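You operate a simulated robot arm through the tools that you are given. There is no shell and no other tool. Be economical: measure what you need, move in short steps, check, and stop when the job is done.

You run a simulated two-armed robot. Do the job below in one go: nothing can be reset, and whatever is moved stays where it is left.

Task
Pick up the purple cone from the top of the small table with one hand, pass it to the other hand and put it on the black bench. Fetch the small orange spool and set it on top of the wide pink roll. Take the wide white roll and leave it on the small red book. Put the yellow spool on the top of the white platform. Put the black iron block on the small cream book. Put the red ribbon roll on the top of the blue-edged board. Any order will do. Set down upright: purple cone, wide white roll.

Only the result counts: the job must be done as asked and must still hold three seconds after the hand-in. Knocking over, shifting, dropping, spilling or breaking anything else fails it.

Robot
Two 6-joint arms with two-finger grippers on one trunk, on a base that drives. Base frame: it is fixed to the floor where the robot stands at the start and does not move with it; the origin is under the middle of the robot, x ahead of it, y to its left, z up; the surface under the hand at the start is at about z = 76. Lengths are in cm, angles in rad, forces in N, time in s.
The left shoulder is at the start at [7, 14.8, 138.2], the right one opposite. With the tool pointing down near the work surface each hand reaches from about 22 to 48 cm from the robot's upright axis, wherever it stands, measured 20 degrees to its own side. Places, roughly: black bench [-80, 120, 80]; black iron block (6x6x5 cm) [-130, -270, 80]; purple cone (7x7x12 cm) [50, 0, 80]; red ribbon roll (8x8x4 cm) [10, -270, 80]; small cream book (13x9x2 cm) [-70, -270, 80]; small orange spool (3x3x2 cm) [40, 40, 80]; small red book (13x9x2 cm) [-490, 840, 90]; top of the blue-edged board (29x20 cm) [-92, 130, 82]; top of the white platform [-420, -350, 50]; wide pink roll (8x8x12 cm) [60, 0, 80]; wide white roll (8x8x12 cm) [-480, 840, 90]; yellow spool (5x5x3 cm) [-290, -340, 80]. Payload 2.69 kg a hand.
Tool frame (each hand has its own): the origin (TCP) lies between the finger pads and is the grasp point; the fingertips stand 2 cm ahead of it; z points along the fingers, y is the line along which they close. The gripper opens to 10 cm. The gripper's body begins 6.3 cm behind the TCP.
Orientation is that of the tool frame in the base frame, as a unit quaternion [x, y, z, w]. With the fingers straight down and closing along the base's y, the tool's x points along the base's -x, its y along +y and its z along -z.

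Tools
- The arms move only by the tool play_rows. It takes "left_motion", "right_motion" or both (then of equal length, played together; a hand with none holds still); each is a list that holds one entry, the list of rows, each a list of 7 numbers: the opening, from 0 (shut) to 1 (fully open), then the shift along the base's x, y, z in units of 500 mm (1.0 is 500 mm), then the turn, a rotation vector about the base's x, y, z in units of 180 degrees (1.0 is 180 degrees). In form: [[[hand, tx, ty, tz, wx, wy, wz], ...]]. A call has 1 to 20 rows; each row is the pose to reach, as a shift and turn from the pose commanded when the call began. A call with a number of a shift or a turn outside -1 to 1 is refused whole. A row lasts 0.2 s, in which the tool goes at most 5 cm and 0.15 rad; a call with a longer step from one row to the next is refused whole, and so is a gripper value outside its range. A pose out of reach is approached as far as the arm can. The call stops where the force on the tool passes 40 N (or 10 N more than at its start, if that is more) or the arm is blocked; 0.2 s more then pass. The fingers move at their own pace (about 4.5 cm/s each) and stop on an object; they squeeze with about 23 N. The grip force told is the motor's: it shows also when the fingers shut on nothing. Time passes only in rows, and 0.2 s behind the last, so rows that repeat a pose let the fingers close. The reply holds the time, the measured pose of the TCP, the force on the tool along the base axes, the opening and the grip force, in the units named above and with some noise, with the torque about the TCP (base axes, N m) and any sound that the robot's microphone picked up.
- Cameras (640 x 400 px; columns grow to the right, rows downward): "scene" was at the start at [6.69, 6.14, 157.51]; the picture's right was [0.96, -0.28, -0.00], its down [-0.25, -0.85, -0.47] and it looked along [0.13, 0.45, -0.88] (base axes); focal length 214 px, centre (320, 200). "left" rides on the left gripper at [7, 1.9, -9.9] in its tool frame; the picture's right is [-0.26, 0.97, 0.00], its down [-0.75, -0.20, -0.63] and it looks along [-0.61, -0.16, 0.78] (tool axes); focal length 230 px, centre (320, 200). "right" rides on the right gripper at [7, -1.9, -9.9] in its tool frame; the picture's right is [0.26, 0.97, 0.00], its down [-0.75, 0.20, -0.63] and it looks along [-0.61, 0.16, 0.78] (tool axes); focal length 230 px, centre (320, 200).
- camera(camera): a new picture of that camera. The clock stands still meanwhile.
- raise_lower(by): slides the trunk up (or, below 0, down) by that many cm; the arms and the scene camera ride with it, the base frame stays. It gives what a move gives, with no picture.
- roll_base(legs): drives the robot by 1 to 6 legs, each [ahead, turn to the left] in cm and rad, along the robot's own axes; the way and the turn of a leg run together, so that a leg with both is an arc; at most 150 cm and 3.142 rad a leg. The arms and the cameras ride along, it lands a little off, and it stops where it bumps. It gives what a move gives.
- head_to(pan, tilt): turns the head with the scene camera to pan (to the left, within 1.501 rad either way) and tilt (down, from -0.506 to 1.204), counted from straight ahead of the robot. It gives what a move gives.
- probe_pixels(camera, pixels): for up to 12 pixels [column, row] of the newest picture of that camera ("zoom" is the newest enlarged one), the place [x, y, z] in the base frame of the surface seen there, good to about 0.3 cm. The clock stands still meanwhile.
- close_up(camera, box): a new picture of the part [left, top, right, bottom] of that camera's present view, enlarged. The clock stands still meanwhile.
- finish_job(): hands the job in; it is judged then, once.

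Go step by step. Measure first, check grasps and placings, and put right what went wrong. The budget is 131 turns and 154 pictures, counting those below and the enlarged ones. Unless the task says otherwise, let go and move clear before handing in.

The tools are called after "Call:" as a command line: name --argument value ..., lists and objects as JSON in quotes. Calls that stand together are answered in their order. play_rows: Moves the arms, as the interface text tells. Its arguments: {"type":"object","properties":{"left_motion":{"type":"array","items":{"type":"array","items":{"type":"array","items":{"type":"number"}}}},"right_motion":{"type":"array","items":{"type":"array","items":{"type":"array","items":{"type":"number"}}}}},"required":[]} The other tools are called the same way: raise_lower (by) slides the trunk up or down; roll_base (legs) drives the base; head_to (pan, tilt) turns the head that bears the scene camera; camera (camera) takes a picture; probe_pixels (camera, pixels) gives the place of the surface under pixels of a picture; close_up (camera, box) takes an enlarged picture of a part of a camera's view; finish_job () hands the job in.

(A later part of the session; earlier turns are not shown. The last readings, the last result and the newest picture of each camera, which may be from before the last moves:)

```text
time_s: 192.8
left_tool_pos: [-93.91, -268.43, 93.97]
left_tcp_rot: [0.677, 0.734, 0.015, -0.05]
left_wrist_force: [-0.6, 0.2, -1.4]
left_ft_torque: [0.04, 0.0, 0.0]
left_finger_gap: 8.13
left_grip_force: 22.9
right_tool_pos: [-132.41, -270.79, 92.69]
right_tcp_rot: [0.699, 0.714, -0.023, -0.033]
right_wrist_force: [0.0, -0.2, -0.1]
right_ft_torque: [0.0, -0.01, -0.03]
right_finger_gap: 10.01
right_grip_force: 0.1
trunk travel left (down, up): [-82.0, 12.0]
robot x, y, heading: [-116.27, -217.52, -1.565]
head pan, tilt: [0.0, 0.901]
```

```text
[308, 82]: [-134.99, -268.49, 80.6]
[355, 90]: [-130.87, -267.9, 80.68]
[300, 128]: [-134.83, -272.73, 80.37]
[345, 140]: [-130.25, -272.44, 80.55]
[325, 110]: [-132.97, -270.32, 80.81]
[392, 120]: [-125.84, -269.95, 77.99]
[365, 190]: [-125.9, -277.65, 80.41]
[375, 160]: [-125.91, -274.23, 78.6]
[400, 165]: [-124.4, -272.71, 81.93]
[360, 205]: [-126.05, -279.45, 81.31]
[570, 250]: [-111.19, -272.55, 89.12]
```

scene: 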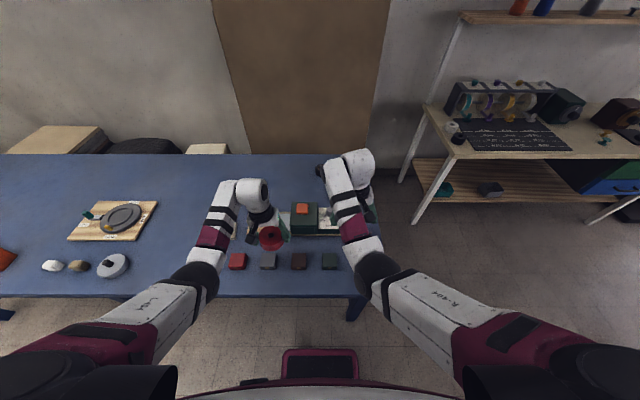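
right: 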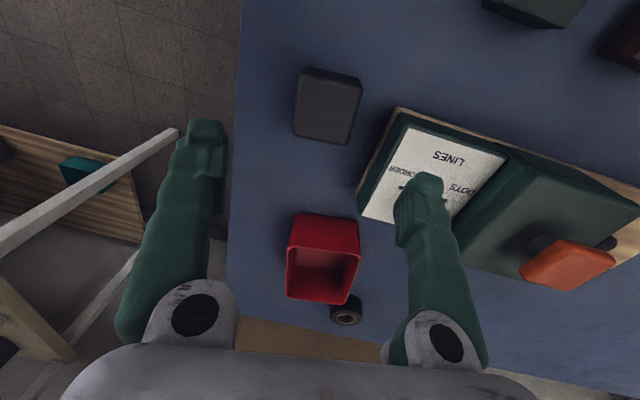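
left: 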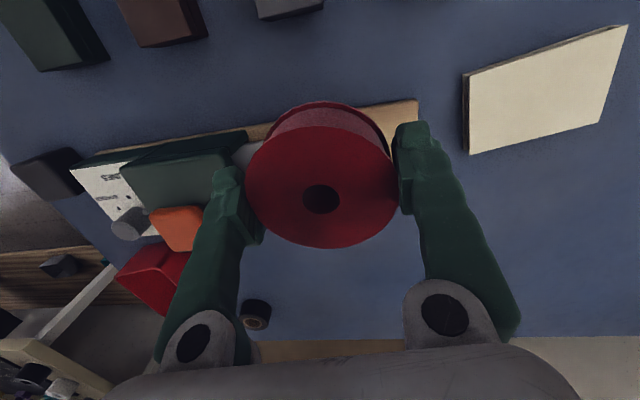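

Block centre (-132.7,-270.3), with 3.9 cm to the press. I'll shift the left hand further aside, narrow the right opening to 8.5 cm, and lower.

Call:
play_rows --left_motion '[[[0, 0.05, 0, 0, 0, 0, 0], [0, 0.1, 0, 0, 0, 0, 0], [0, 0.14, 0, 0, 0, 0, 0], [0, 0.14, 0, 0, 0, 0, 0]]]' --right_motion '[[[0.85, -0.003, 0.005, -0.01, -0.002, -0.012, -0.003], [0.85, -0.006, 0.01, -0.03, -0.0045, -0.0252, -0.0067], [0.85, -0.006, 0.01, -0.05, -0.0045, -0.0252, -0.0067], [0.85, -0.006, 0.01, -0.05, -0.0045, -0.0252, -0.0067]]]'

Call:
raise_lower --by -7

Call:
camera --camera "right"

```text
time_s: 193.8
left_tool_pos: [-89.04, -266.19, 94.81]
left_tcp_rot: [0.675, 0.736, 0.015, -0.05]
left_wrist_force: [-0.1, 0.2, -0.8]
left_ft_torque: [0.01, -0.01, 0.02]
left_finger_gap: 8.14
left_grip_force: 23.3
left hand out of reach, approached as far as the arm can: row 1, 2, 3, 4
right_tool_pos: [-132.61, -270.31, 90.08]
right_tcp_rot: [0.707, 0.707, -0.001, -0.001]
right_wrist_force: [-0.3, -0.3, -0.3]
right_ft_torque: [0.04, -0.05, 0.0]
right_finger_gap: 8.49
right_grip_force: 0.0
trunk travel left (down, up): [-82.0, 12.0]
robot x, y, heading: [-116.17, -217.21, -1.568]
head pan, tilt: [0.0, 0.901]
```

```text
time_s: 194.8
left_tool_pos: [-89.04, -266.12, 87.93]
left_tcp_rot: [0.675, 0.736, 0.014, -0.049]
left_wrist_force: [-0.2, -0.2, -0.7]
left_ft_torque: [-0.01, -0.02, 0.01]
left_finger_gap: 8.13
left_grip_force: 22.6
right_tool_pos: [-132.73, -270.31, 82.98]
right_tcp_rot: [0.707, 0.707, -0.001, 0.0]
right_wrist_force: [-0.4, -0.3, -0.1]
right_ft_torque: [0.0, -0.01, -0.04]
right_finger_gap: 8.5
right_grip_force: 0.0
trunk travel left (down, up): [-75.0, 19.0]
robot x, y, heading: [-116.46, -217.25, -1.565]
head pan, tilt: [0.0, 0.901]
```

```text
75 pictures are left
```

right: 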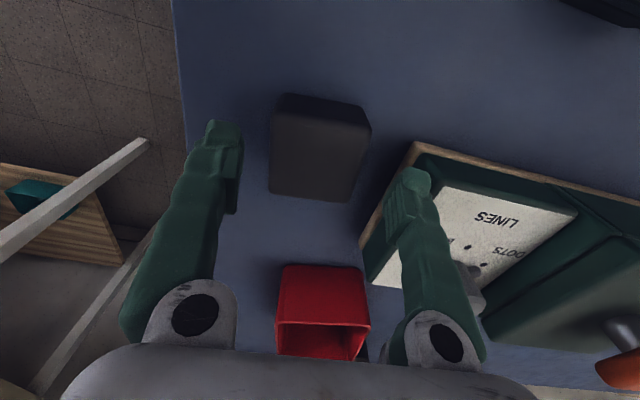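

Aligned. Lowering 3.6 cm and closing on the block.

Call:
play_rows --right_motion '[[[0.85, 0, 0, -0.03, 0, 0, 0], [0.85, 0, 0, -0.06, 0, 0, 0], [0.85, 0, 0, -0.072, 0, 0, 0], [0.85, 0, 0, -0.072, 0, 0, 0], [0, 0, 0, -0.072, 0, 0, 0], [0, 0, 0, -0.072, 0, 0, 0], [0, 0, 0, -0.072, 0, 0, 0], [0, 0, 0, -0.072, 0, 0, 0], [0, 0, 0, -0.072, 0, 0, 0], [0, 0, 0, -0.03, 0, 0, 0], [0, 0, 0, 0.02, 0, 0, 0], [0, 0, 0, 0.02, 0, 0, 0]]]'

Call:
camera --camera "right"

```text
time_s: 197.4
left_tool_pos: [-89.21, -266.35, 87.91]
left_tcp_rot: [0.675, 0.736, 0.014, -0.05]
left_wrist_force: [-0.2, 0.5, -1.1]
left_ft_torque: [0.03, 0.0, -0.01]
left_finger_gap: 8.13
left_grip_force: 23.0
right_tool_pos: [-132.74, -270.39, 83.85]
right_tcp_rot: [0.707, 0.707, 0.0, -0.002]
right_wrist_force: [-0.1, -0.3, -8.6]
right_ft_torque: [0.01, -0.02, 0.02]
right_finger_gap: 5.94
right_grip_force: 23.4
trunk travel left (down, up): [-75.0, 19.0]
robot x, y, heading: [-116.23, -217.2, -1.568]
head pan, tilt: [0.0, 0.901]
```

```text
74 pictures are left
```

right: 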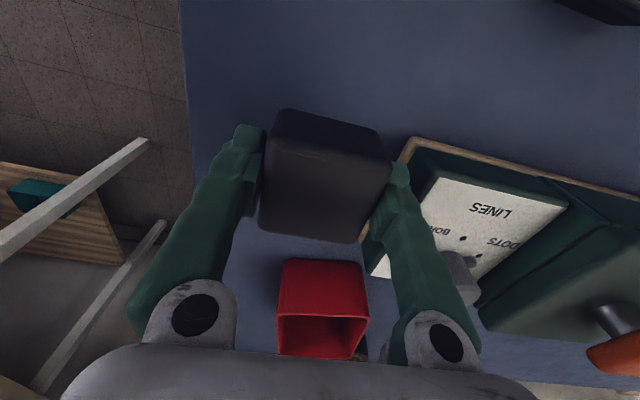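

Block gripped (8 N weight). Raise, and carry it over to the cream book at (-73.2,-270.3).

Call:
raise_lower --by 19

Call:
roll_base --legs '[[-15, 0], [0, 1.571], [59.3, 0], [0, -1.571], [15, 0]]'

Call:
camera --camera "right"

Call:
camera --camera "left"

```text
time_s: 199.5
left_tool_pos: [-89.08, -266.44, 106.87]
left_tcp_rot: [0.675, 0.736, 0.015, -0.05]
left_wrist_force: [0.2, 0.3, 0.2]
left_ft_torque: [0.0, -0.03, 0.0]
left_finger_gap: 8.12
left_grip_force: 23.0
right_tool_pos: [-132.71, -270.26, 102.98]
right_tcp_rot: [0.707, 0.707, -0.001, -0.001]
right_wrist_force: [-0.1, 0.7, -8.4]
right_ft_torque: [0.0, 0.0, -0.01]
right_finger_gap: 5.93
right_grip_force: 22.6
trunk travel left (down, up): [-94.0, 0.0]
robot x, y, heading: [-116.3, -216.99, -1.57]
head pan, tilt: [0.0, 0.901]
```

```text
time_s: 200.8
left_tool_pos: [-89.08, -255.06, 105.87]
left_tcp_rot: [0.677, 0.734, 0.01, -0.054]
left_wrist_force: [-0.1, -0.2, -0.9]
left_ft_torque: [0.06, 0.0, 0.01]
left_finger_gap: 8.11
left_grip_force: 23.2
right_tool_pos: [-133.04, -258.36, 101.87]
right_tcp_rot: [0.71, 0.704, 0.012, -0.014]
right_wrist_force: [-0.2, -1.0, -9.9]
right_ft_torque: [0.08, -0.02, 0.01]
right_finger_gap: 5.95
right_grip_force: 22.6
trunk travel left (down, up): [-94.0, 0.0]
robot x, y, heading: [-116.09, -205.21, -1.572]
head pan, tilt: [0.0, 0.901]
stopped in leg 1: the robot was blocked; the commanded pose is now the measured one
```

```text
73 pictures are left
```

right: 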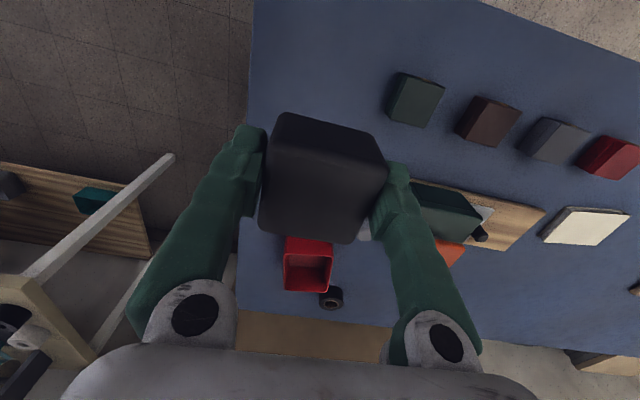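

```text
72 pictures are left
```

left: 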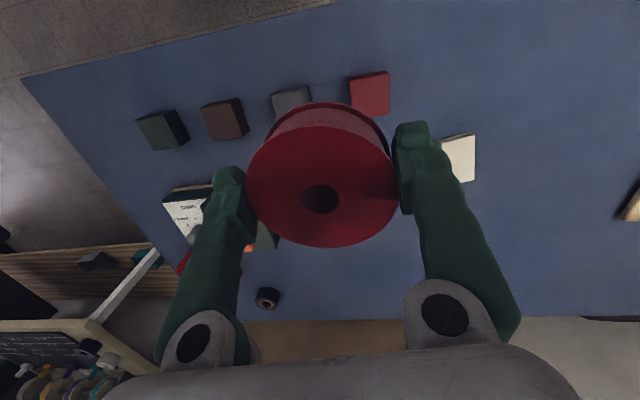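

It stopped a little early at y=-205, with nothing disturbed in view. Continuing: turn, 59 cm, turn back, forward.

Call:
roll_base --legs '[[0, 1.571], [59.3, 0], [0, -1.571], [11.8, 0]]'

Call:
camera --camera "right"

Call:
camera --camera "left"

```text
time_s: 201.7
left_tool_pos: [-87.48, -243.19, 108.3]
left_tcp_rot: [0.655, 0.755, -0.019, -0.031]
left_wrist_force: [0.3, 1.0, -1.0]
left_ft_torque: [-0.06, 0.02, 0.01]
left_finger_gap: 8.13
left_grip_force: 23.6
right_tool_pos: [-132.0, -248.25, 103.25]
right_tcp_rot: [0.705, 0.709, -0.013, 0.01]
right_wrist_force: [-0.5, 1.2, -8.6]
right_ft_torque: [0.08, 0.02, -0.01]
right_finger_gap: 5.94
right_grip_force: 22.3
trunk travel left (down, up): [-94.0, 0.0]
robot x, y, heading: [-116.09, -205.12, -1.54]
head pan, tilt: [0.0, 0.901]
stopped in leg 1: the robot was blocked; the commanded pose is now the measured one
```

```text
71 pictures are left
```

right: 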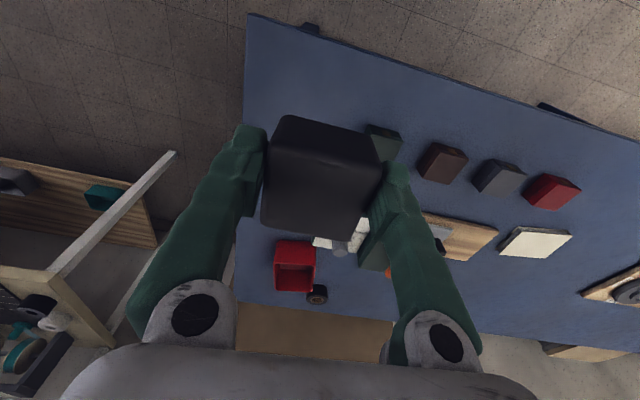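

```text
70 pictures are left
```

left: 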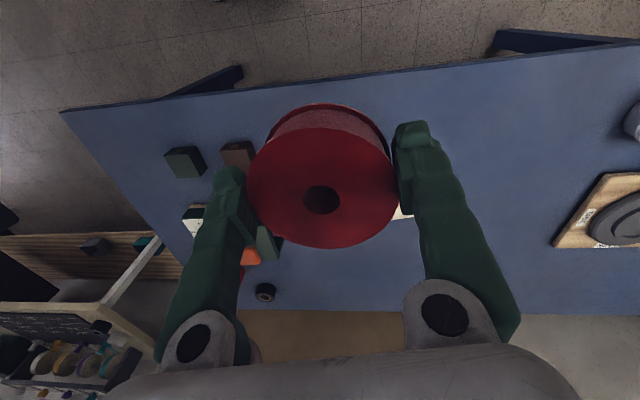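

Odd: the hands now read 10 cm further back. I'll get a settled reading and look around to the sides for what blocks the base.

Call:
head_to --pan 1.45 --tilt 0.8

Call:
camera --camera "scene"

Call:
head_to --pan -1.45 --tilt 0.8

Call:
camera --camera "scene"

```text
time_s: 203.3
left_tool_pos: [-87.13, -245.76, 107.46]
left_tcp_rot: [0.655, 0.755, -0.013, -0.041]
left_wrist_force: [-0.1, 0.7, 0.6]
left_ft_torque: [-0.04, 0.0, -0.02]
left_finger_gap: 8.09
left_grip_force: 22.3
right_tool_pos: [-131.68, -250.74, 102.39]
right_tcp_rot: [0.705, 0.71, -0.005, -0.004]
right_wrist_force: [0.0, 0.7, -7.9]
right_ft_torque: [0.04, 0.01, -0.01]
right_finger_gap: 5.94
right_grip_force: 23.2
trunk travel left (down, up): [-94.0, 0.0]
robot x, y, heading: [-115.95, -205.67, -1.543]
head pan, tilt: [1.45, 0.799]
```

```text
69 pictures are left
```

scene: 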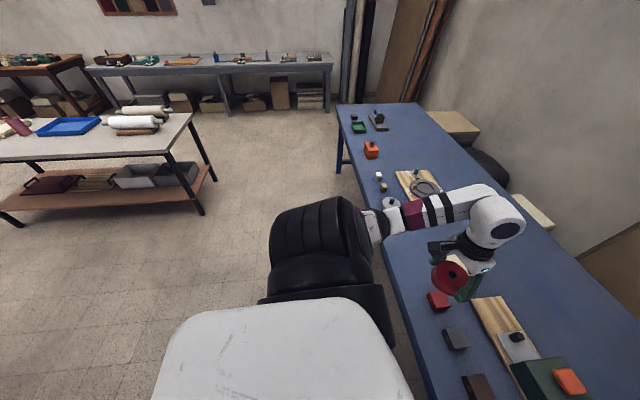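

```text
time_s: 205.8
left_tool_pos: [-87.09, -246.31, 107.27]
left_tcp_rot: [0.655, 0.754, -0.011, -0.044]
left_wrist_force: [0.8, -0.7, -0.3]
left_ft_torque: [0.0, -0.02, 0.04]
left_finger_gap: 8.11
left_grip_force: 22.8
right_tool_pos: [-131.65, -251.03, 102.36]
right_tcp_rot: [0.706, 0.708, -0.004, -0.005]
right_wrist_force: [0.1, 0.1, -8.7]
right_ft_torque: [0.09, -0.02, -0.03]
right_finger_gap: 5.94
right_grip_force: 23.5
trunk travel left (down, up): [-94.0, 0.0]
robot x, y, heading: [-116.09, -205.64, -1.545]
head pan, tilt: [-1.45, 0.799]
```

```text
68 pictures are left
```

scene: 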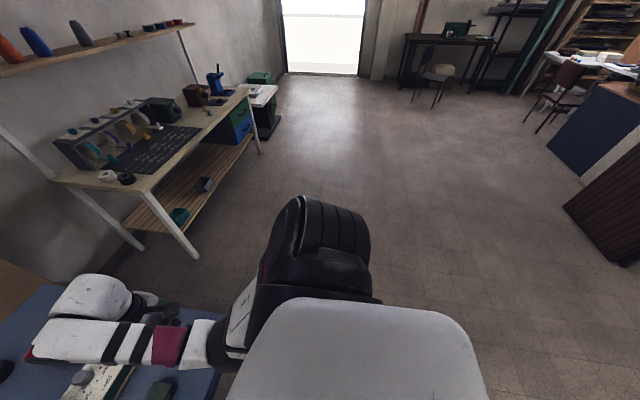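

Nothing visible touches. I'll retry with a small forward motion and gentler turns.

Call:
roll_base --legs '[[1.5, 0], [0, 0.4], [0, 0.4], [0, 0.74]]'

```text
time_s: 210.9
left_tool_pos: [-74.26, -179.4, 107.37]
left_tcp_rot: [-0.052, 0.998, -0.037, -0.022]
left_wrist_force: [0.3, -0.3, 0.6]
left_ft_torque: [-0.01, -0.04, 0.01]
left_finger_gap: 8.08
left_grip_force: 22.9
right_tool_pos: [-70.92, -224.15, 102.43]
right_tcp_rot: [0.015, 1.0, -0.005, 0.002]
right_wrist_force: [1.1, 0.1, -8.7]
right_ft_torque: [0.01, 0.16, -0.01]
right_finger_gap: 5.96
right_grip_force: 22.6
trunk travel left (down, up): [-94.0, 0.0]
robot x, y, heading: [-116.4, -206.99, -0.009]
head pan, tilt: [-1.45, 0.799]
```

Free now. Driving +60 cm and turning to face the book.

Call:
roll_base --legs '[[60.4, 0], [0, -1.56], [16.5, 0]]'

Call:
raise_lower --by -12

Call:
camera --camera "right"

Call:
camera --camera "left"

```text
time_s: 219.2
left_tool_pos: [-27.49, -265.15, 107.44]
left_tcp_rot: [0.66, 0.75, -0.013, -0.041]
left_wrist_force: [0.5, 0.6, -1.4]
left_ft_torque: [-0.01, 0.02, 0.02]
left_finger_gap: 8.06
left_grip_force: 23.1
right_tool_pos: [-72.04, -269.29, 102.46]
right_tcp_rot: [0.71, 0.704, -0.006, -0.001]
right_wrist_force: [-0.2, 0.9, -8.5]
right_ft_torque: [0.06, -0.02, 0.01]
right_finger_gap: 5.92
right_grip_force: 22.9
trunk travel left (down, up): [-94.0, 0.0]
robot x, y, heading: [-55.61, -223.89, -1.553]
head pan, tilt: [-1.45, 0.799]
```

```text
time_s: 220.7
left_tool_pos: [-27.37, -265.38, 95.27]
left_tcp_rot: [0.66, 0.75, -0.012, -0.042]
left_wrist_force: [0.9, 1.0, -0.3]
left_ft_torque: [0.02, -0.01, -0.01]
left_finger_gap: 8.09
left_grip_force: 22.4
right_tool_pos: [-71.89, -269.56, 90.41]
right_tcp_rot: [0.71, 0.704, -0.006, -0.002]
right_wrist_force: [-0.8, -1.2, -9.5]
right_ft_torque: [0.14, 0.02, -0.02]
right_finger_gap: 5.9
right_grip_force: 23.2
trunk travel left (down, up): [-82.0, 12.0]
robot x, y, heading: [-55.95, -224.35, -1.555]
head pan, tilt: [-1.45, 0.799]
```

```text
67 pictures are left
```

right: 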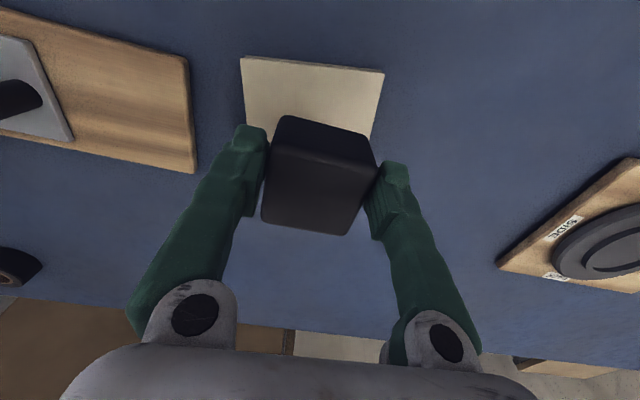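

```text
66 pictures are left
```

left: 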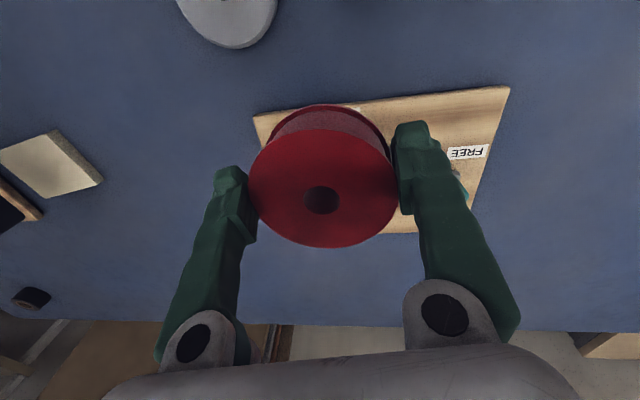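

Great, the block is nearly over the book. Probing the book's edges.

Call:
probe_pixels --camera "right" --pixels '[[243, 62], [380, 76], [370, 132], [250, 120], [310, 80], [310, 62], [375, 105], [320, 150], [290, 215]]'

```text
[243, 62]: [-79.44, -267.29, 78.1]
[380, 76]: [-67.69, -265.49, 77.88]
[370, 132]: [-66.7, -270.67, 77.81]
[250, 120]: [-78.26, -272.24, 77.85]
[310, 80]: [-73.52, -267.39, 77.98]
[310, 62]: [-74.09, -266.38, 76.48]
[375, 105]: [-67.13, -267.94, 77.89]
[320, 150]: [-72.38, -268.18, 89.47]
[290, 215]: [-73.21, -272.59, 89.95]
```

Book centre ≈ (-72.8,-270.8). Moving over it and down to just above contact.

Call:
play_rows --right_motion '[[[0, -0.018, -0.024, 0, 0, 0, 0], [0, -0.018, -0.024, -0.06, 0, 0, 0], [0, -0.018, -0.024, -0.12, 0, 0, 0], [0, -0.018, -0.024, -0.165, 0, 0, 0], [0, -0.018, -0.024, -0.178, 0, 0, 0], [0, -0.018, -0.024, -0.178, 0, 0, 0]]]'

Call:
camera --camera "right"

```text
time_s: 222.1
left_tool_pos: [-27.3, -265.13, 95.4]
left_tcp_rot: [0.661, 0.749, -0.013, -0.04]
left_wrist_force: [-0.6, -0.2, -0.6]
left_ft_torque: [-0.01, 0.0, 0.01]
left_finger_gap: 8.06
left_grip_force: 22.8
right_tool_pos: [-72.9, -270.63, 81.69]
right_tcp_rot: [0.71, 0.704, -0.008, 0.0]
right_wrist_force: [-5.0, -3.7, 13.8]
right_ft_torque: [-0.07, 0.06, -0.03]
right_finger_gap: 5.98
right_grip_force: 22.9
right hand out of reach, approached as far as the arm can: row 1
trunk travel left (down, up): [-82.0, 12.0]
robot x, y, heading: [-56.01, -223.7, -1.558]
head pan, tilt: [-1.45, 0.799]
```

```text
65 pictures are left
```

right: 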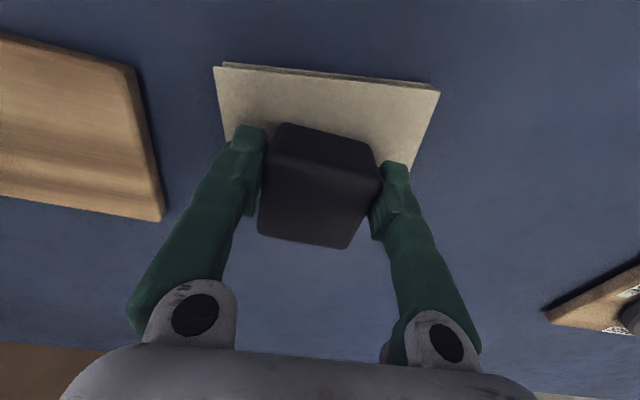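

Contact confirmed. Opening and lifting clear.

Call:
play_rows --right_motion '[[[0.7, 0, 0, 0.002, 0, 0, 0], [0.85, 0, 0, 0.002, 0, 0, 0], [0.9, 0, 0, 0.002, 0, 0, 0], [0.9, 0, 0, 0.06, 0, 0, 0], [0.9, 0, 0, 0.14, 0, 0, 0], [0.9, 0, 0, 0.2, 0, 0, 0], [0.9, 0, 0, 0.2, 0, 0, 0]]]'

Call:
raise_lower --by 12

Call:
camera --camera "right"

```text
time_s: 223.7
left_tool_pos: [-27.34, -265.3, 95.35]
left_tcp_rot: [0.66, 0.75, -0.013, -0.041]
left_wrist_force: [0.3, -0.3, -0.8]
left_ft_torque: [0.0, 0.0, -0.01]
left_finger_gap: 8.06
left_grip_force: 23.1
right_tool_pos: [-72.5, -271.35, 90.12]
right_tcp_rot: [0.71, 0.705, -0.007, -0.002]
right_wrist_force: [0.5, 0.0, 0.5]
right_ft_torque: [0.01, -0.01, -0.01]
right_finger_gap: 8.99
right_grip_force: 0.2
right hand out of reach, approached as far as the arm can: row 6, 7
trunk travel left (down, up): [-82.0, 12.0]
robot x, y, heading: [-55.68, -223.27, -1.56]
head pan, tilt: [-1.45, 0.799]
```

```text
time_s: 225.2
left_tool_pos: [-27.28, -265.22, 107.32]
left_tcp_rot: [0.66, 0.75, -0.013, -0.042]
left_wrist_force: [0.0, 0.1, -0.8]
left_ft_torque: [0.01, -0.01, -0.03]
left_finger_gap: 8.04
left_grip_force: 23.3
right_tool_pos: [-72.54, -271.39, 102.12]
right_tcp_rot: [0.71, 0.704, -0.007, -0.002]
right_wrist_force: [-1.1, 0.1, -0.5]
right_ft_torque: [-0.01, -0.01, -0.03]
right_finger_gap: 9.02
right_grip_force: 0.0
trunk travel left (down, up): [-94.0, 0.0]
robot x, y, heading: [-55.57, -224.2, -1.554]
head pan, tilt: [-1.45, 0.799]
```

```text
64 pictures are left
```

right: 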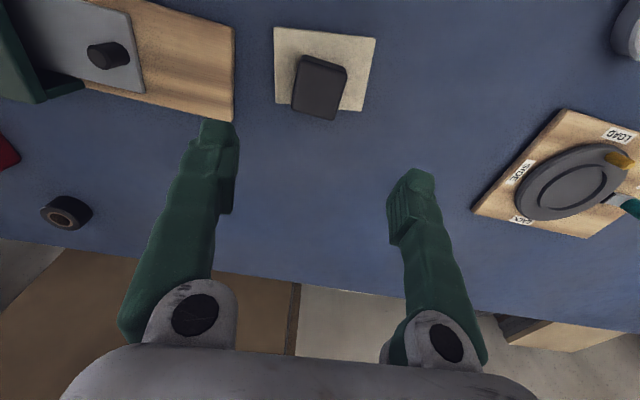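

The block is on the book; checking that it is well inside its edges.

Call:
probe_pixels --camera "right" --pixels '[[305, 62], [345, 72], [298, 108], [332, 115], [362, 108], [278, 98], [290, 45]]'

Call:
head_to --pan -1.2 --tilt 0.5

Call:
camera --camera "scene"

```text
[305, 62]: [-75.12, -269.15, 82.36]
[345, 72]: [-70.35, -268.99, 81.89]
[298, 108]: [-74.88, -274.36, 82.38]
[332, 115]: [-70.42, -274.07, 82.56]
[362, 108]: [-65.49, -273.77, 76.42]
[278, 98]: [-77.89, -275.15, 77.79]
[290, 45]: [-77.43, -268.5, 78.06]
```

```text
time_s: 226.0
left_tool_pos: [-27.29, -265.34, 107.25]
left_tcp_rot: [0.66, 0.75, -0.013, -0.042]
left_wrist_force: [0.6, 0.3, -0.3]
left_ft_torque: [0.01, -0.04, -0.03]
left_finger_gap: 8.01
left_grip_force: 23.3
right_tool_pos: [-72.48, -271.5, 102.18]
right_tcp_rot: [0.709, 0.705, -0.007, -0.001]
right_wrist_force: [-0.6, -0.2, 0.4]
right_ft_torque: [-0.02, 0.03, -0.01]
right_finger_gap: 9.0
right_grip_force: 0.0
trunk travel left (down, up): [-94.0, 0.0]
robot x, y, heading: [-55.89, -223.87, -1.555]
head pan, tilt: [-1.201, 0.499]
```

```text
63 pictures are left
```

scene: 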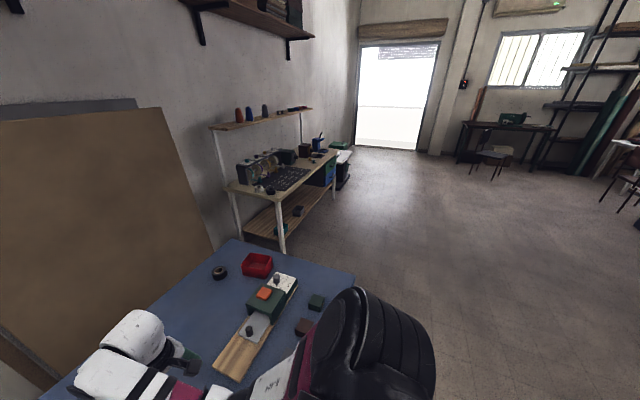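

Block sits well inside the book. Now zoom on the desk ahead on the right for the yellow spool and the platform.

Call:
close_up --camera "scene" --box '[200, 80, 380, 260]'

Call:
probe_pixels --camera "zoom" --pixels '[[200, 400], [260, 395], [295, 590], [470, 300], [500, 300], [520, 265], [390, 280], [490, 225], [430, 250], [240, 290], [455, 268], [515, 240]]'

```text
2.22 times, centred on (290, 170) of scene
```

zoom: 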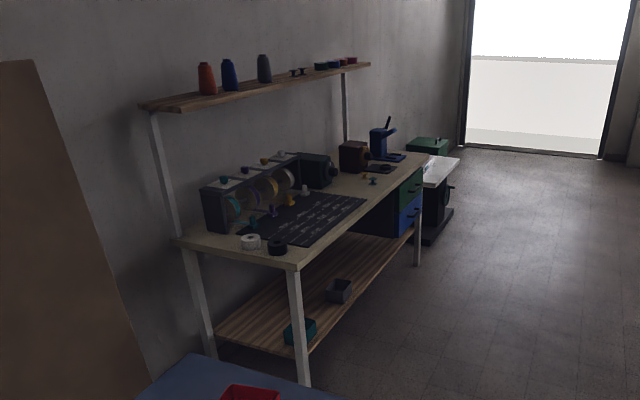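

```text
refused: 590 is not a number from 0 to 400
```

Call:
probe_pixels --camera "zoom" --pixels '[[295, 268], [418, 162], [290, 200], [365, 176], [302, 385], [440, 172], [250, 243], [278, 250], [300, 190], [455, 160], [435, 235]]'

```text
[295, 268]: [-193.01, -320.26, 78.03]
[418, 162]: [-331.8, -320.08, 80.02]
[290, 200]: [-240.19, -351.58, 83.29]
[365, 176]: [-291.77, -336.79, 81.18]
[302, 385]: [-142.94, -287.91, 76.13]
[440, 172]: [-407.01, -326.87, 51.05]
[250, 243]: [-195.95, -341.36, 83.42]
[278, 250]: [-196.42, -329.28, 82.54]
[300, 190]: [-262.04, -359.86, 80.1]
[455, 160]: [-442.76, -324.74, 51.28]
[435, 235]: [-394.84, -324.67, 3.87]
```

Yellow spool is near (-292,-337,81) on the desk (front edge y=-320); the platform top is at z 51 near (-420,-340). Driving to face the spool.

Call:
roll_base --legs '[[-9, 0], [0, -1.588], [120, 0], [100, 0], [0, 1.571], [62, 0]]'

Call:
head_to --pan 0.0 --tilt 0.8

Call:
camera --camera "scene"

Call:
camera --camera "right"

```text
time_s: 248.3
left_tool_pos: [-245.62, -322.12, 107.35]
left_tcp_rot: [0.654, 0.755, -0.013, -0.041]
left_wrist_force: [0.8, 0.1, 0.1]
left_ft_torque: [-0.03, 0.0, -0.04]
left_finger_gap: 8.01
left_grip_force: 22.8
right_tool_pos: [-290.89, -328.93, 102.24]
right_tcp_rot: [0.705, 0.71, -0.007, -0.002]
right_wrist_force: [0.8, 0.1, 0.1]
right_ft_torque: [0.01, 0.0, 0.01]
right_finger_gap: 9.03
right_grip_force: 0.0
trunk travel left (down, up): [-94.0, 0.0]
robot x, y, heading: [-274.9, -281.55, -1.54]
head pan, tilt: [-1.201, 0.499]
```

```text
time_s: 249.8
left_tool_pos: [-245.81, -322.28, 107.26]
left_tcp_rot: [0.655, 0.755, -0.013, -0.041]
left_wrist_force: [-0.7, -0.4, 0.0]
left_ft_torque: [-0.02, 0.0, 0.02]
left_finger_gap: 8.01
left_grip_force: 22.4
right_tool_pos: [-290.87, -329.16, 102.06]
right_tcp_rot: [0.704, 0.71, -0.007, -0.002]
right_wrist_force: [0.7, 0.7, 0.1]
right_ft_torque: [-0.01, -0.03, 0.01]
right_finger_gap: 9.02
right_grip_force: 0.0
trunk travel left (down, up): [-94.0, 0.0]
robot x, y, heading: [-275.0, -281.7, -1.537]
head pan, tilt: [0.0, 0.799]
```

```text
61 pictures are left
```

scene: 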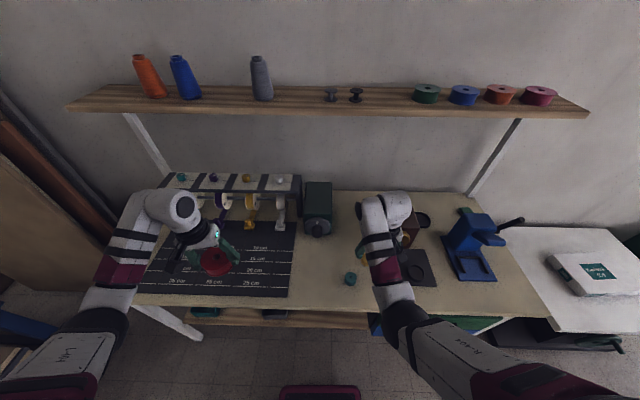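

```text
60 pictures are left
```

right: 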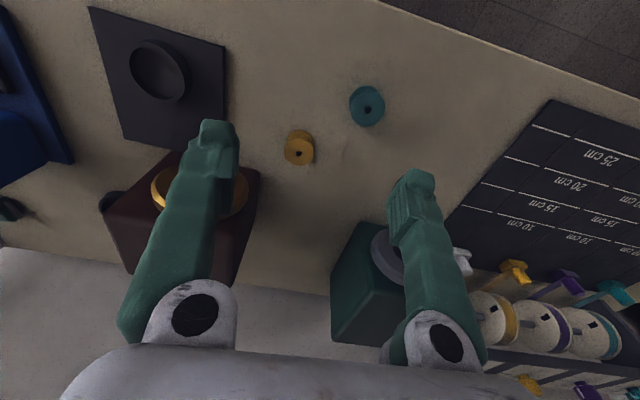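

Yellow spool at (299,148) in the right view, with a teal spool and a black plate nearby. Probing.

Call:
probe_pixels --camera "right" --pixels '[[287, 150], [312, 152], [299, 137], [299, 162], [354, 106], [370, 88], [225, 130], [255, 170], [240, 200], [340, 190], [330, 290], [299, 170]]'

Call:
close_up --camera "right" --box '[240, 70, 400, 190]'

Call:
probe_pixels --camera "scene" --pixels '[[560, 310], [530, 240], [600, 240], [560, 265], [610, 275], [590, 320], [540, 300], [630, 310]]'

```text
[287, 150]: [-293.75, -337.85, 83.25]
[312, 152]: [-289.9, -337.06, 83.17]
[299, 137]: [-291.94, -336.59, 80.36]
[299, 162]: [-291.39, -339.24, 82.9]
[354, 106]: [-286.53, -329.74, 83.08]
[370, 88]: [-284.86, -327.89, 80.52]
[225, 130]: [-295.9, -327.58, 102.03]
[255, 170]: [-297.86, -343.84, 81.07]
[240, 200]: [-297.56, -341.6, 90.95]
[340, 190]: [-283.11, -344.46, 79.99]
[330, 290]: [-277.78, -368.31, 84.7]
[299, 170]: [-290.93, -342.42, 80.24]
```

```text
3.33 times, centred on (320, 130) of right
```

zoom: 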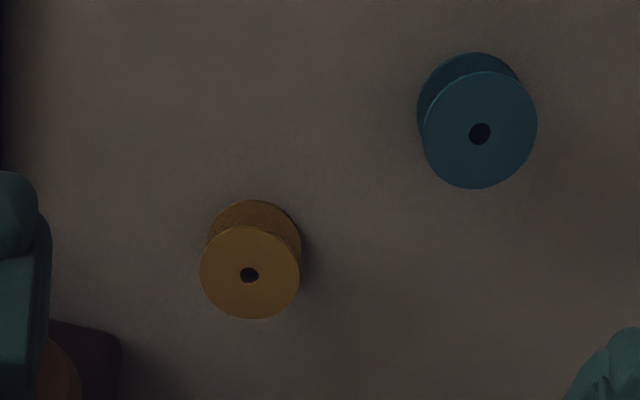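

```text
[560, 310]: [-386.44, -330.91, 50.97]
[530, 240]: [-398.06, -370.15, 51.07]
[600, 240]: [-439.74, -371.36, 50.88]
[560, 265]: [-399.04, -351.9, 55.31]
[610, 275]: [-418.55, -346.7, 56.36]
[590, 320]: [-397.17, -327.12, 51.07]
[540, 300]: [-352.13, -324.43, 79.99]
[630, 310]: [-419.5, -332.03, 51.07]
```

Yellow spool centre (-291.8,-337.6), top 83.2. Driving 8.5 cm ahead, lowering the trunk 12 cm and checking alignment.

Call:
roll_base --legs '[[8.5, -0.03]]'

Call:
raise_lower --by -12

Call:
close_up --camera "right" --box '[180, 40, 460, 215]'

Call:
probe_pixels --camera "zoom" --pixels '[[280, 200], [320, 200], [300, 170], [300, 230], [260, 200], [340, 220]]'

```text
time_s: 250.8
left_tool_pos: [-246.8, -331.49, 107.25]
left_tcp_rot: [0.668, 0.743, -0.015, -0.04]
left_wrist_force: [0.3, -0.9, -1.2]
left_ft_torque: [0.12, 0.03, 0.01]
left_finger_gap: 8.01
left_grip_force: 23.1
right_tool_pos: [-291.85, -336.86, 102.17]
right_tcp_rot: [0.717, 0.697, -0.008, 0.001]
right_wrist_force: [1.4, -1.6, -0.6]
right_ft_torque: [0.12, 0.03, 0.04]
right_finger_gap: 9.0
right_grip_force: 0.1
trunk travel left (down, up): [-94.0, 0.0]
robot x, y, heading: [-274.33, -289.98, -1.573]
head pan, tilt: [0.0, 0.799]
```

```text
time_s: 252.3
left_tool_pos: [-247.01, -329.61, 95.89]
left_tcp_rot: [0.668, 0.743, -0.024, -0.033]
left_wrist_force: [-0.7, 0.1, -1.0]
left_ft_torque: [-0.03, 0.01, -0.01]
left_finger_gap: 7.98
left_grip_force: 23.4
right_tool_pos: [-292.28, -335.21, 90.82]
right_tcp_rot: [0.717, 0.697, -0.014, 0.009]
right_wrist_force: [-1.8, 0.2, -0.9]
right_ft_torque: [-0.03, 0.01, 0.0]
right_finger_gap: 8.96
right_grip_force: 0.0
trunk travel left (down, up): [-82.0, 12.0]
robot x, y, heading: [-274.63, -290.19, -1.575]
head pan, tilt: [0.0, 0.799]
```

```text
2.29 times, centred on (320, 128) of right
```

zoom: 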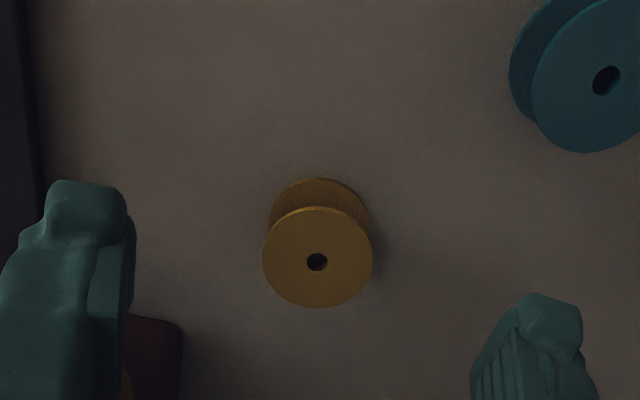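

```text
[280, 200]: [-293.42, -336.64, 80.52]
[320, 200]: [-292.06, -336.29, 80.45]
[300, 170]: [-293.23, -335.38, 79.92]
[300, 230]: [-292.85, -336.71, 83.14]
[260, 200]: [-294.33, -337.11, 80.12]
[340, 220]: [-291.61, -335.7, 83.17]
```

Aligning to (-292.2,-337.6) and descending to tips just above the desk, then closing.

Call:
play_rows --right_motion '[[[0.75, 0.001, -0.025, 0, 0, 0, 0], [0.7, 0.002, -0.048, -0.05, 0, 0, 0], [0.7, 0.002, -0.048, -0.11, 0, 0, 0], [0.7, 0.002, -0.048, -0.155, 0, 0, 0], [0.7, 0.002, -0.048, -0.168, 0, 0, 0], [0.7, 0.002, -0.048, -0.168, 0, 0, 0]]]'

Call:
camera --camera "right"

```text
time_s: 253.7
left_tool_pos: [-246.97, -329.85, 95.73]
left_tcp_rot: [0.667, 0.744, -0.022, -0.034]
left_wrist_force: [-0.4, 0.3, -0.4]
left_ft_torque: [0.0, -0.04, -0.03]
left_finger_gap: 8.0
left_grip_force: 23.3
right_tool_pos: [-292.04, -337.9, 82.3]
right_tcp_rot: [0.717, 0.697, -0.013, 0.007]
right_wrist_force: [0.8, 0.8, -0.3]
right_ft_torque: [0.0, 0.03, 0.01]
right_finger_gap: 7.0
right_grip_force: 0.1
right hand out of reach, approached as far as the arm can: row 1
trunk travel left (down, up): [-82.0, 12.0]
robot x, y, heading: [-274.12, -290.13, -1.569]
head pan, tilt: [0.0, 0.799]
```

```text
57 pictures are left
```

right: 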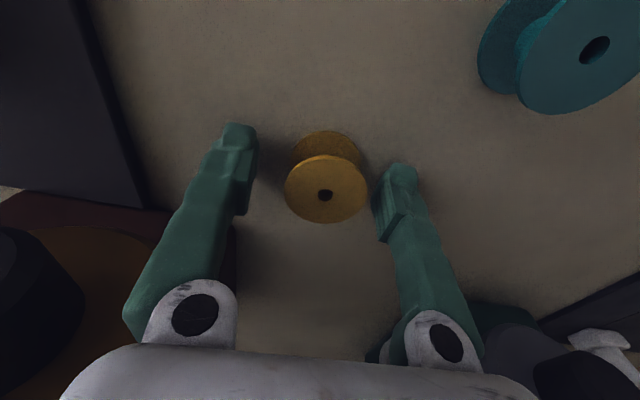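

Spool is between the fingers. Closing and lifting.

Call:
play_rows --right_motion '[[[0, 0, 0, 0, 0, 0, 0], [0, 0, 0, 0, 0, 0, 0], [0, 0, 0, 0, 0, 0, 0], [0, 0, 0, 0, 0, 0, 0], [0, 0, 0, 0, 0, 0, 0], [0, 0, 0, 0.05, 0, 0, 0], [0, 0, 0, 0.12, 0, 0, 0], [0, 0, 0, 0.16, 0, 0, 0], [0, 0, 0, 0.16, 0, 0, 0]]]'

Call:
raise_lower --by 12

Call:
head_to --pan -1.1 --tilt 0.75

Call:
camera --camera "scene"

Call:
camera --camera "right"

```text
time_s: 255.7
left_tool_pos: [-247.02, -329.82, 95.79]
left_tcp_rot: [0.668, 0.743, -0.022, -0.033]
left_wrist_force: [-0.4, 0.3, -0.9]
left_ft_torque: [0.01, -0.01, 0.01]
left_finger_gap: 8.01
left_grip_force: 22.6
right_tool_pos: [-291.88, -337.88, 90.25]
right_tcp_rot: [0.717, 0.697, -0.013, 0.007]
right_wrist_force: [0.1, 0.2, -0.6]
right_ft_torque: [-0.02, -0.02, 0.01]
right_finger_gap: 3.98
right_grip_force: 22.6
trunk travel left (down, up): [-82.0, 12.0]
robot x, y, heading: [-274.6, -290.18, -1.575]
head pan, tilt: [0.0, 0.799]
```

```text
time_s: 257.2
left_tool_pos: [-246.96, -329.87, 107.74]
left_tcp_rot: [0.668, 0.743, -0.021, -0.033]
left_wrist_force: [-0.2, -1.1, -0.6]
left_ft_torque: [0.04, -0.01, -0.03]
left_finger_gap: 7.96
left_grip_force: 23.3
right_tool_pos: [-291.92, -337.95, 102.23]
right_tcp_rot: [0.717, 0.697, -0.012, 0.008]
right_wrist_force: [0.0, 0.5, -1.0]
right_ft_torque: [0.02, -0.03, 0.02]
right_finger_gap: 3.98
right_grip_force: 22.8
trunk travel left (down, up): [-94.0, 0.0]
robot x, y, heading: [-274.62, -290.22, -1.569]
head pan, tilt: [0.0, 0.799]
```

```text
time_s: 258.6
left_tool_pos: [-246.97, -329.86, 107.79]
left_tcp_rot: [0.668, 0.743, -0.022, -0.033]
left_wrist_force: [0.4, 0.5, -1.3]
left_ft_torque: [0.03, 0.01, -0.01]
left_finger_gap: 7.97
left_grip_force: 22.8
right_tool_pos: [-291.94, -337.99, 102.14]
right_tcp_rot: [0.718, 0.696, -0.013, 0.007]
right_wrist_force: [-0.7, 0.4, -0.8]
right_ft_torque: [-0.03, -0.01, -0.01]
right_finger_gap: 3.98
right_grip_force: 23.0
trunk travel left (down, up): [-94.0, 0.0]
robot x, y, heading: [-274.49, -290.15, -1.573]
head pan, tilt: [-1.1, 0.75]
```

```text
56 pictures are left
```

scene: 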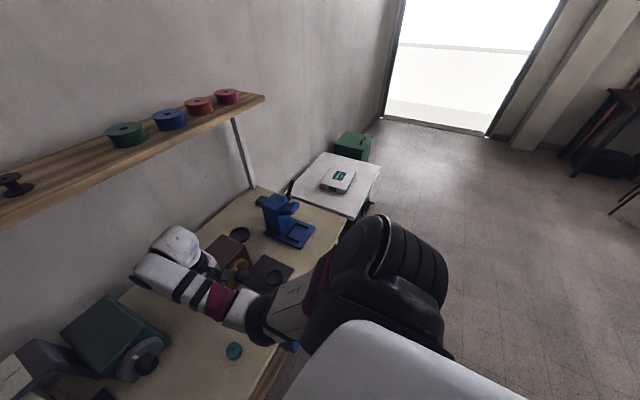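

```text
55 pictures are left
```

right: 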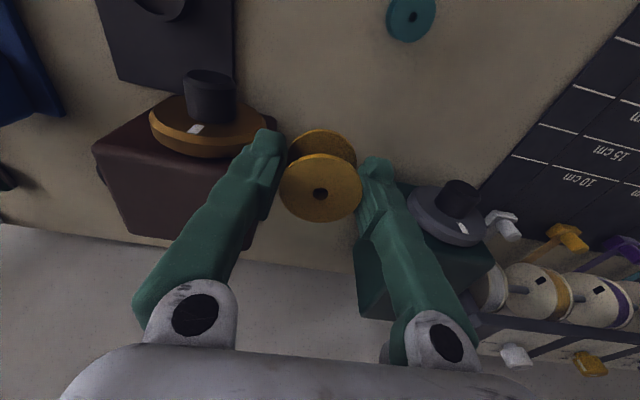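

Yellow spool held. Driving to the platform at (-420,-340), stopping short to look.

Call:
roll_base --legs '[[-22, 0], [0, -1.571], [126, 0], [0, 1.571]]'

Call:
head_to --pan 0.0 --tilt 0.95

Call:
camera --camera "scene"

```text
time_s: 273.8
left_tool_pos: [-374.82, -311.12, 107.75]
left_tcp_rot: [0.677, 0.735, -0.023, -0.034]
left_wrist_force: [0.1, 0.6, -0.6]
left_ft_torque: [0.01, 0.02, 0.01]
left_finger_gap: 7.95
left_grip_force: 22.4
right_tool_pos: [-419.79, -318.18, 102.16]
right_tcp_rot: [0.725, 0.689, -0.012, 0.007]
right_wrist_force: [0.0, 0.8, -0.5]
right_ft_torque: [0.04, 0.0, 0.0]
right_finger_gap: 4.0
right_grip_force: 22.9
trunk travel left (down, up): [-94.0, 0.0]
robot x, y, heading: [-401.46, -270.7, -1.592]
head pan, tilt: [-1.1, 0.75]
```

```text
time_s: 275.1
left_tool_pos: [-374.8, -311.13, 107.82]
left_tcp_rot: [0.677, 0.735, -0.022, -0.033]
left_wrist_force: [0.0, -1.0, -0.7]
left_ft_torque: [0.03, 0.0, -0.01]
left_finger_gap: 7.97
left_grip_force: 22.1
right_tool_pos: [-419.86, -318.16, 102.19]
right_tcp_rot: [0.725, 0.689, -0.013, 0.007]
right_wrist_force: [0.8, 1.3, 0.0]
right_ft_torque: [0.0, 0.01, -0.03]
right_finger_gap: 3.96
right_grip_force: 22.7
trunk travel left (down, up): [-94.0, 0.0]
robot x, y, heading: [-401.65, -270.71, -1.593]
head pan, tilt: [0.0, 0.949]
```

```text
54 pictures are left
```

scene: 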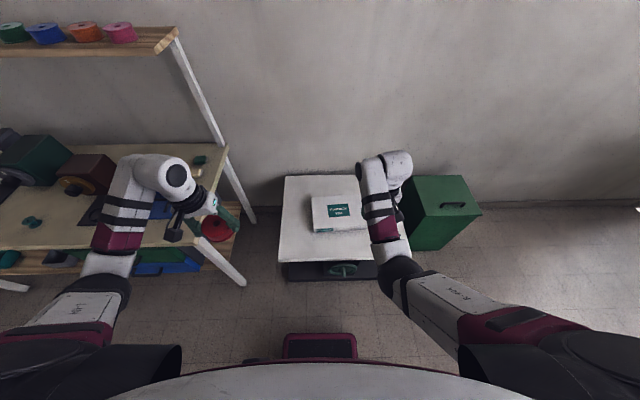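

Call:
probe_pixels --camera "scene" --pixels '[[285, 255], [370, 255], [290, 180], [314, 230], [355, 228], [335, 245], [350, 250], [330, 263], [216, 240], [225, 150], [340, 270], [320, 205]]'

Call:
camera --camera "right"

```text
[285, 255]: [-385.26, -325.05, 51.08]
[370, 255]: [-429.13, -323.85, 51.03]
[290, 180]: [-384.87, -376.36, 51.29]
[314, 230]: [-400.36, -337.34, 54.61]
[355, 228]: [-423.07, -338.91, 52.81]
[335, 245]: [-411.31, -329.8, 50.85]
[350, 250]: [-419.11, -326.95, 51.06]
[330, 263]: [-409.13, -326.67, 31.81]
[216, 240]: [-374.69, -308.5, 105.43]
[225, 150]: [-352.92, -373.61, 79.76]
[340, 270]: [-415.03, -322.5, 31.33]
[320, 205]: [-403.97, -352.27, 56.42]
```

```text
53 pictures are left
```

right: 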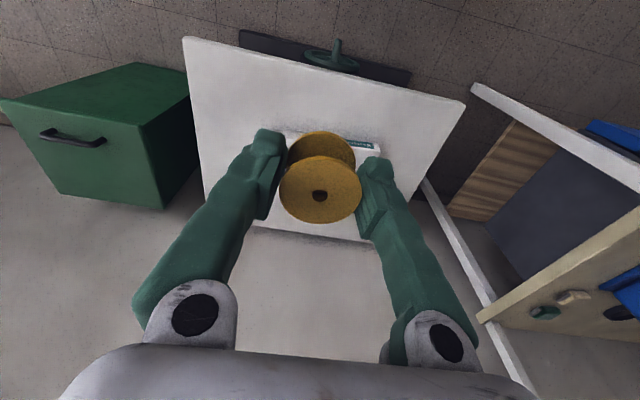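

The front strip of the platform (y -324…-337) is free. I'll move 12.5 cm forward so the spool is at (-420,-331), then lower the trunk 46 cm (both hands clear of desk).

Call:
roll_base --legs '[[12.5, 0.02]]'

Call:
raise_lower --by -30

Call:
camera --camera "scene"

Call:
camera --camera "right"

```text
time_s: 276.4
left_tool_pos: [-374.0, -322.16, 108.38]
left_tcp_rot: [0.669, 0.743, -0.027, -0.028]
left_wrist_force: [0.9, 1.1, -0.7]
left_ft_torque: [-0.01, 0.01, -0.01]
left_finger_gap: 7.98
left_grip_force: 22.6
right_tool_pos: [-418.91, -330.11, 102.8]
right_tcp_rot: [0.717, 0.697, -0.017, 0.011]
right_wrist_force: [0.7, 0.9, -0.1]
right_ft_torque: [-0.04, 0.0, -0.02]
right_finger_gap: 3.96
right_grip_force: 22.7
trunk travel left (down, up): [-94.0, 0.0]
robot x, y, heading: [-401.55, -283.45, -1.57]
head pan, tilt: [0.0, 0.949]
```

```text
time_s: 279.4
left_tool_pos: [-374.08, -323.1, 78.01]
left_tcp_rot: [0.669, 0.742, -0.024, -0.033]
left_wrist_force: [-0.7, -0.8, -0.7]
left_ft_torque: [0.02, 0.0, 0.03]
left_finger_gap: 7.93
left_grip_force: 22.9
right_tool_pos: [-419.0, -331.07, 72.27]
right_tcp_rot: [0.717, 0.697, -0.013, 0.009]
right_wrist_force: [-0.5, 1.2, -0.6]
right_ft_torque: [-0.01, -0.01, -0.02]
right_finger_gap: 3.98
right_grip_force: 22.4
trunk travel left (down, up): [-64.0, 30.0]
robot x, y, heading: [-401.79, -283.57, -1.575]
head pan, tilt: [0.0, 0.949]
```

```text
52 pictures are left
```

scene: 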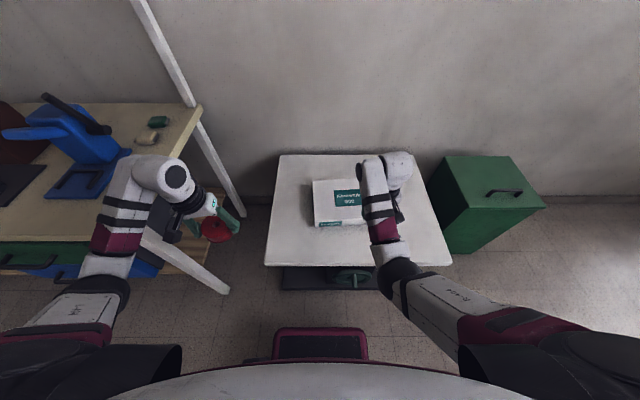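

```text
51 pictures are left
```

right: 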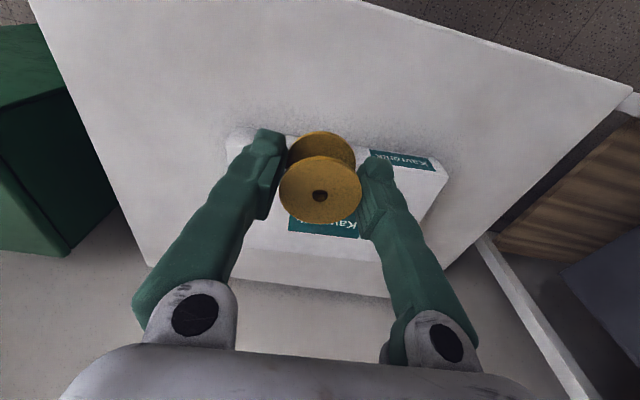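

Before lowering further, check the desk's slanted legs against the left hand's path.

Call:
probe_pixels --camera "scene" --pixels '[[225, 289], [190, 262], [160, 243], [240, 210], [215, 160], [200, 110], [110, 285], [315, 222], [345, 243]]'

Call:
camera --camera "left"

```text
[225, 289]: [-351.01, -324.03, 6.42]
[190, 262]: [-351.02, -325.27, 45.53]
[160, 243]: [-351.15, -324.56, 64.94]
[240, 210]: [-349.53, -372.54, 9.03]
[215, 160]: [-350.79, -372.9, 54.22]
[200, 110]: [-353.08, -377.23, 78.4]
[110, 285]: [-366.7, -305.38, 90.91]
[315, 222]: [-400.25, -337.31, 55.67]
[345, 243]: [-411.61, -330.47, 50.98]
```

```text
50 pictures are left
```

left: 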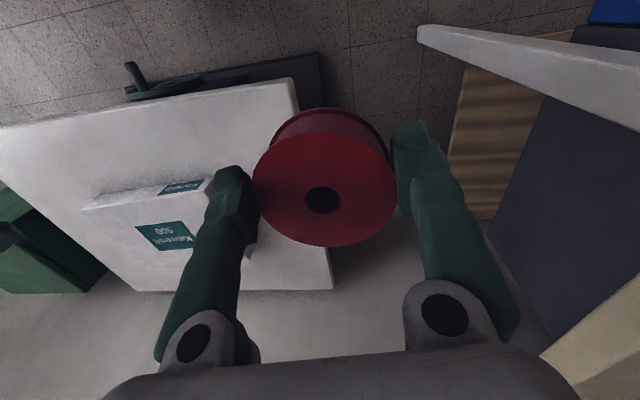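

Legs are at x=-351, clear of the left hand. Lowering the trunk 17 cm more.

Call:
raise_lower --by -17

Call:
camera --camera "right"

```text
time_s: 281.3
left_tool_pos: [-374.07, -323.16, 60.95]
left_tcp_rot: [0.669, 0.743, -0.024, -0.032]
left_wrist_force: [0.0, 0.8, -1.1]
left_ft_torque: [-0.02, 0.01, -0.02]
left_finger_gap: 7.97
left_grip_force: 22.8
right_tool_pos: [-419.05, -331.14, 55.36]
right_tcp_rot: [0.717, 0.697, -0.013, 0.008]
right_wrist_force: [1.0, -0.7, -0.5]
right_ft_torque: [0.05, 0.0, 0.01]
right_finger_gap: 3.97
right_grip_force: 23.1
trunk travel left (down, up): [-47.0, 47.0]
robot x, y, heading: [-401.51, -283.68, -1.574]
head pan, tilt: [0.0, 0.949]
```

```text
49 pictures are left
```

right: 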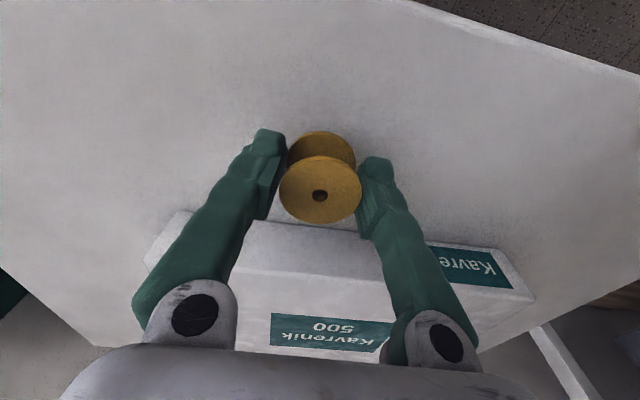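

Over the free strip in front of the box. Lowering the last 2 cm.

Call:
raise_lower --by -2.1

```text
time_s: 282.0
left_tool_pos: [-374.05, -322.99, 58.83]
left_tcp_rot: [0.669, 0.742, -0.023, -0.032]
left_wrist_force: [-0.1, -0.2, -0.4]
left_ft_torque: [-0.02, -0.01, 0.03]
left_finger_gap: 7.97
left_grip_force: 22.7
right_tool_pos: [-418.92, -331.1, 53.36]
right_tcp_rot: [0.717, 0.697, -0.013, 0.009]
right_wrist_force: [1.2, 0.5, 2.9]
right_ft_torque: [0.09, -0.08, 0.02]
right_finger_gap: 4.0
right_grip_force: 23.0
trunk travel left (down, up): [-44.9, 49.1]
robot x, y, heading: [-401.78, -283.51, -1.571]
head pan, tilt: [0.0, 0.949]
```

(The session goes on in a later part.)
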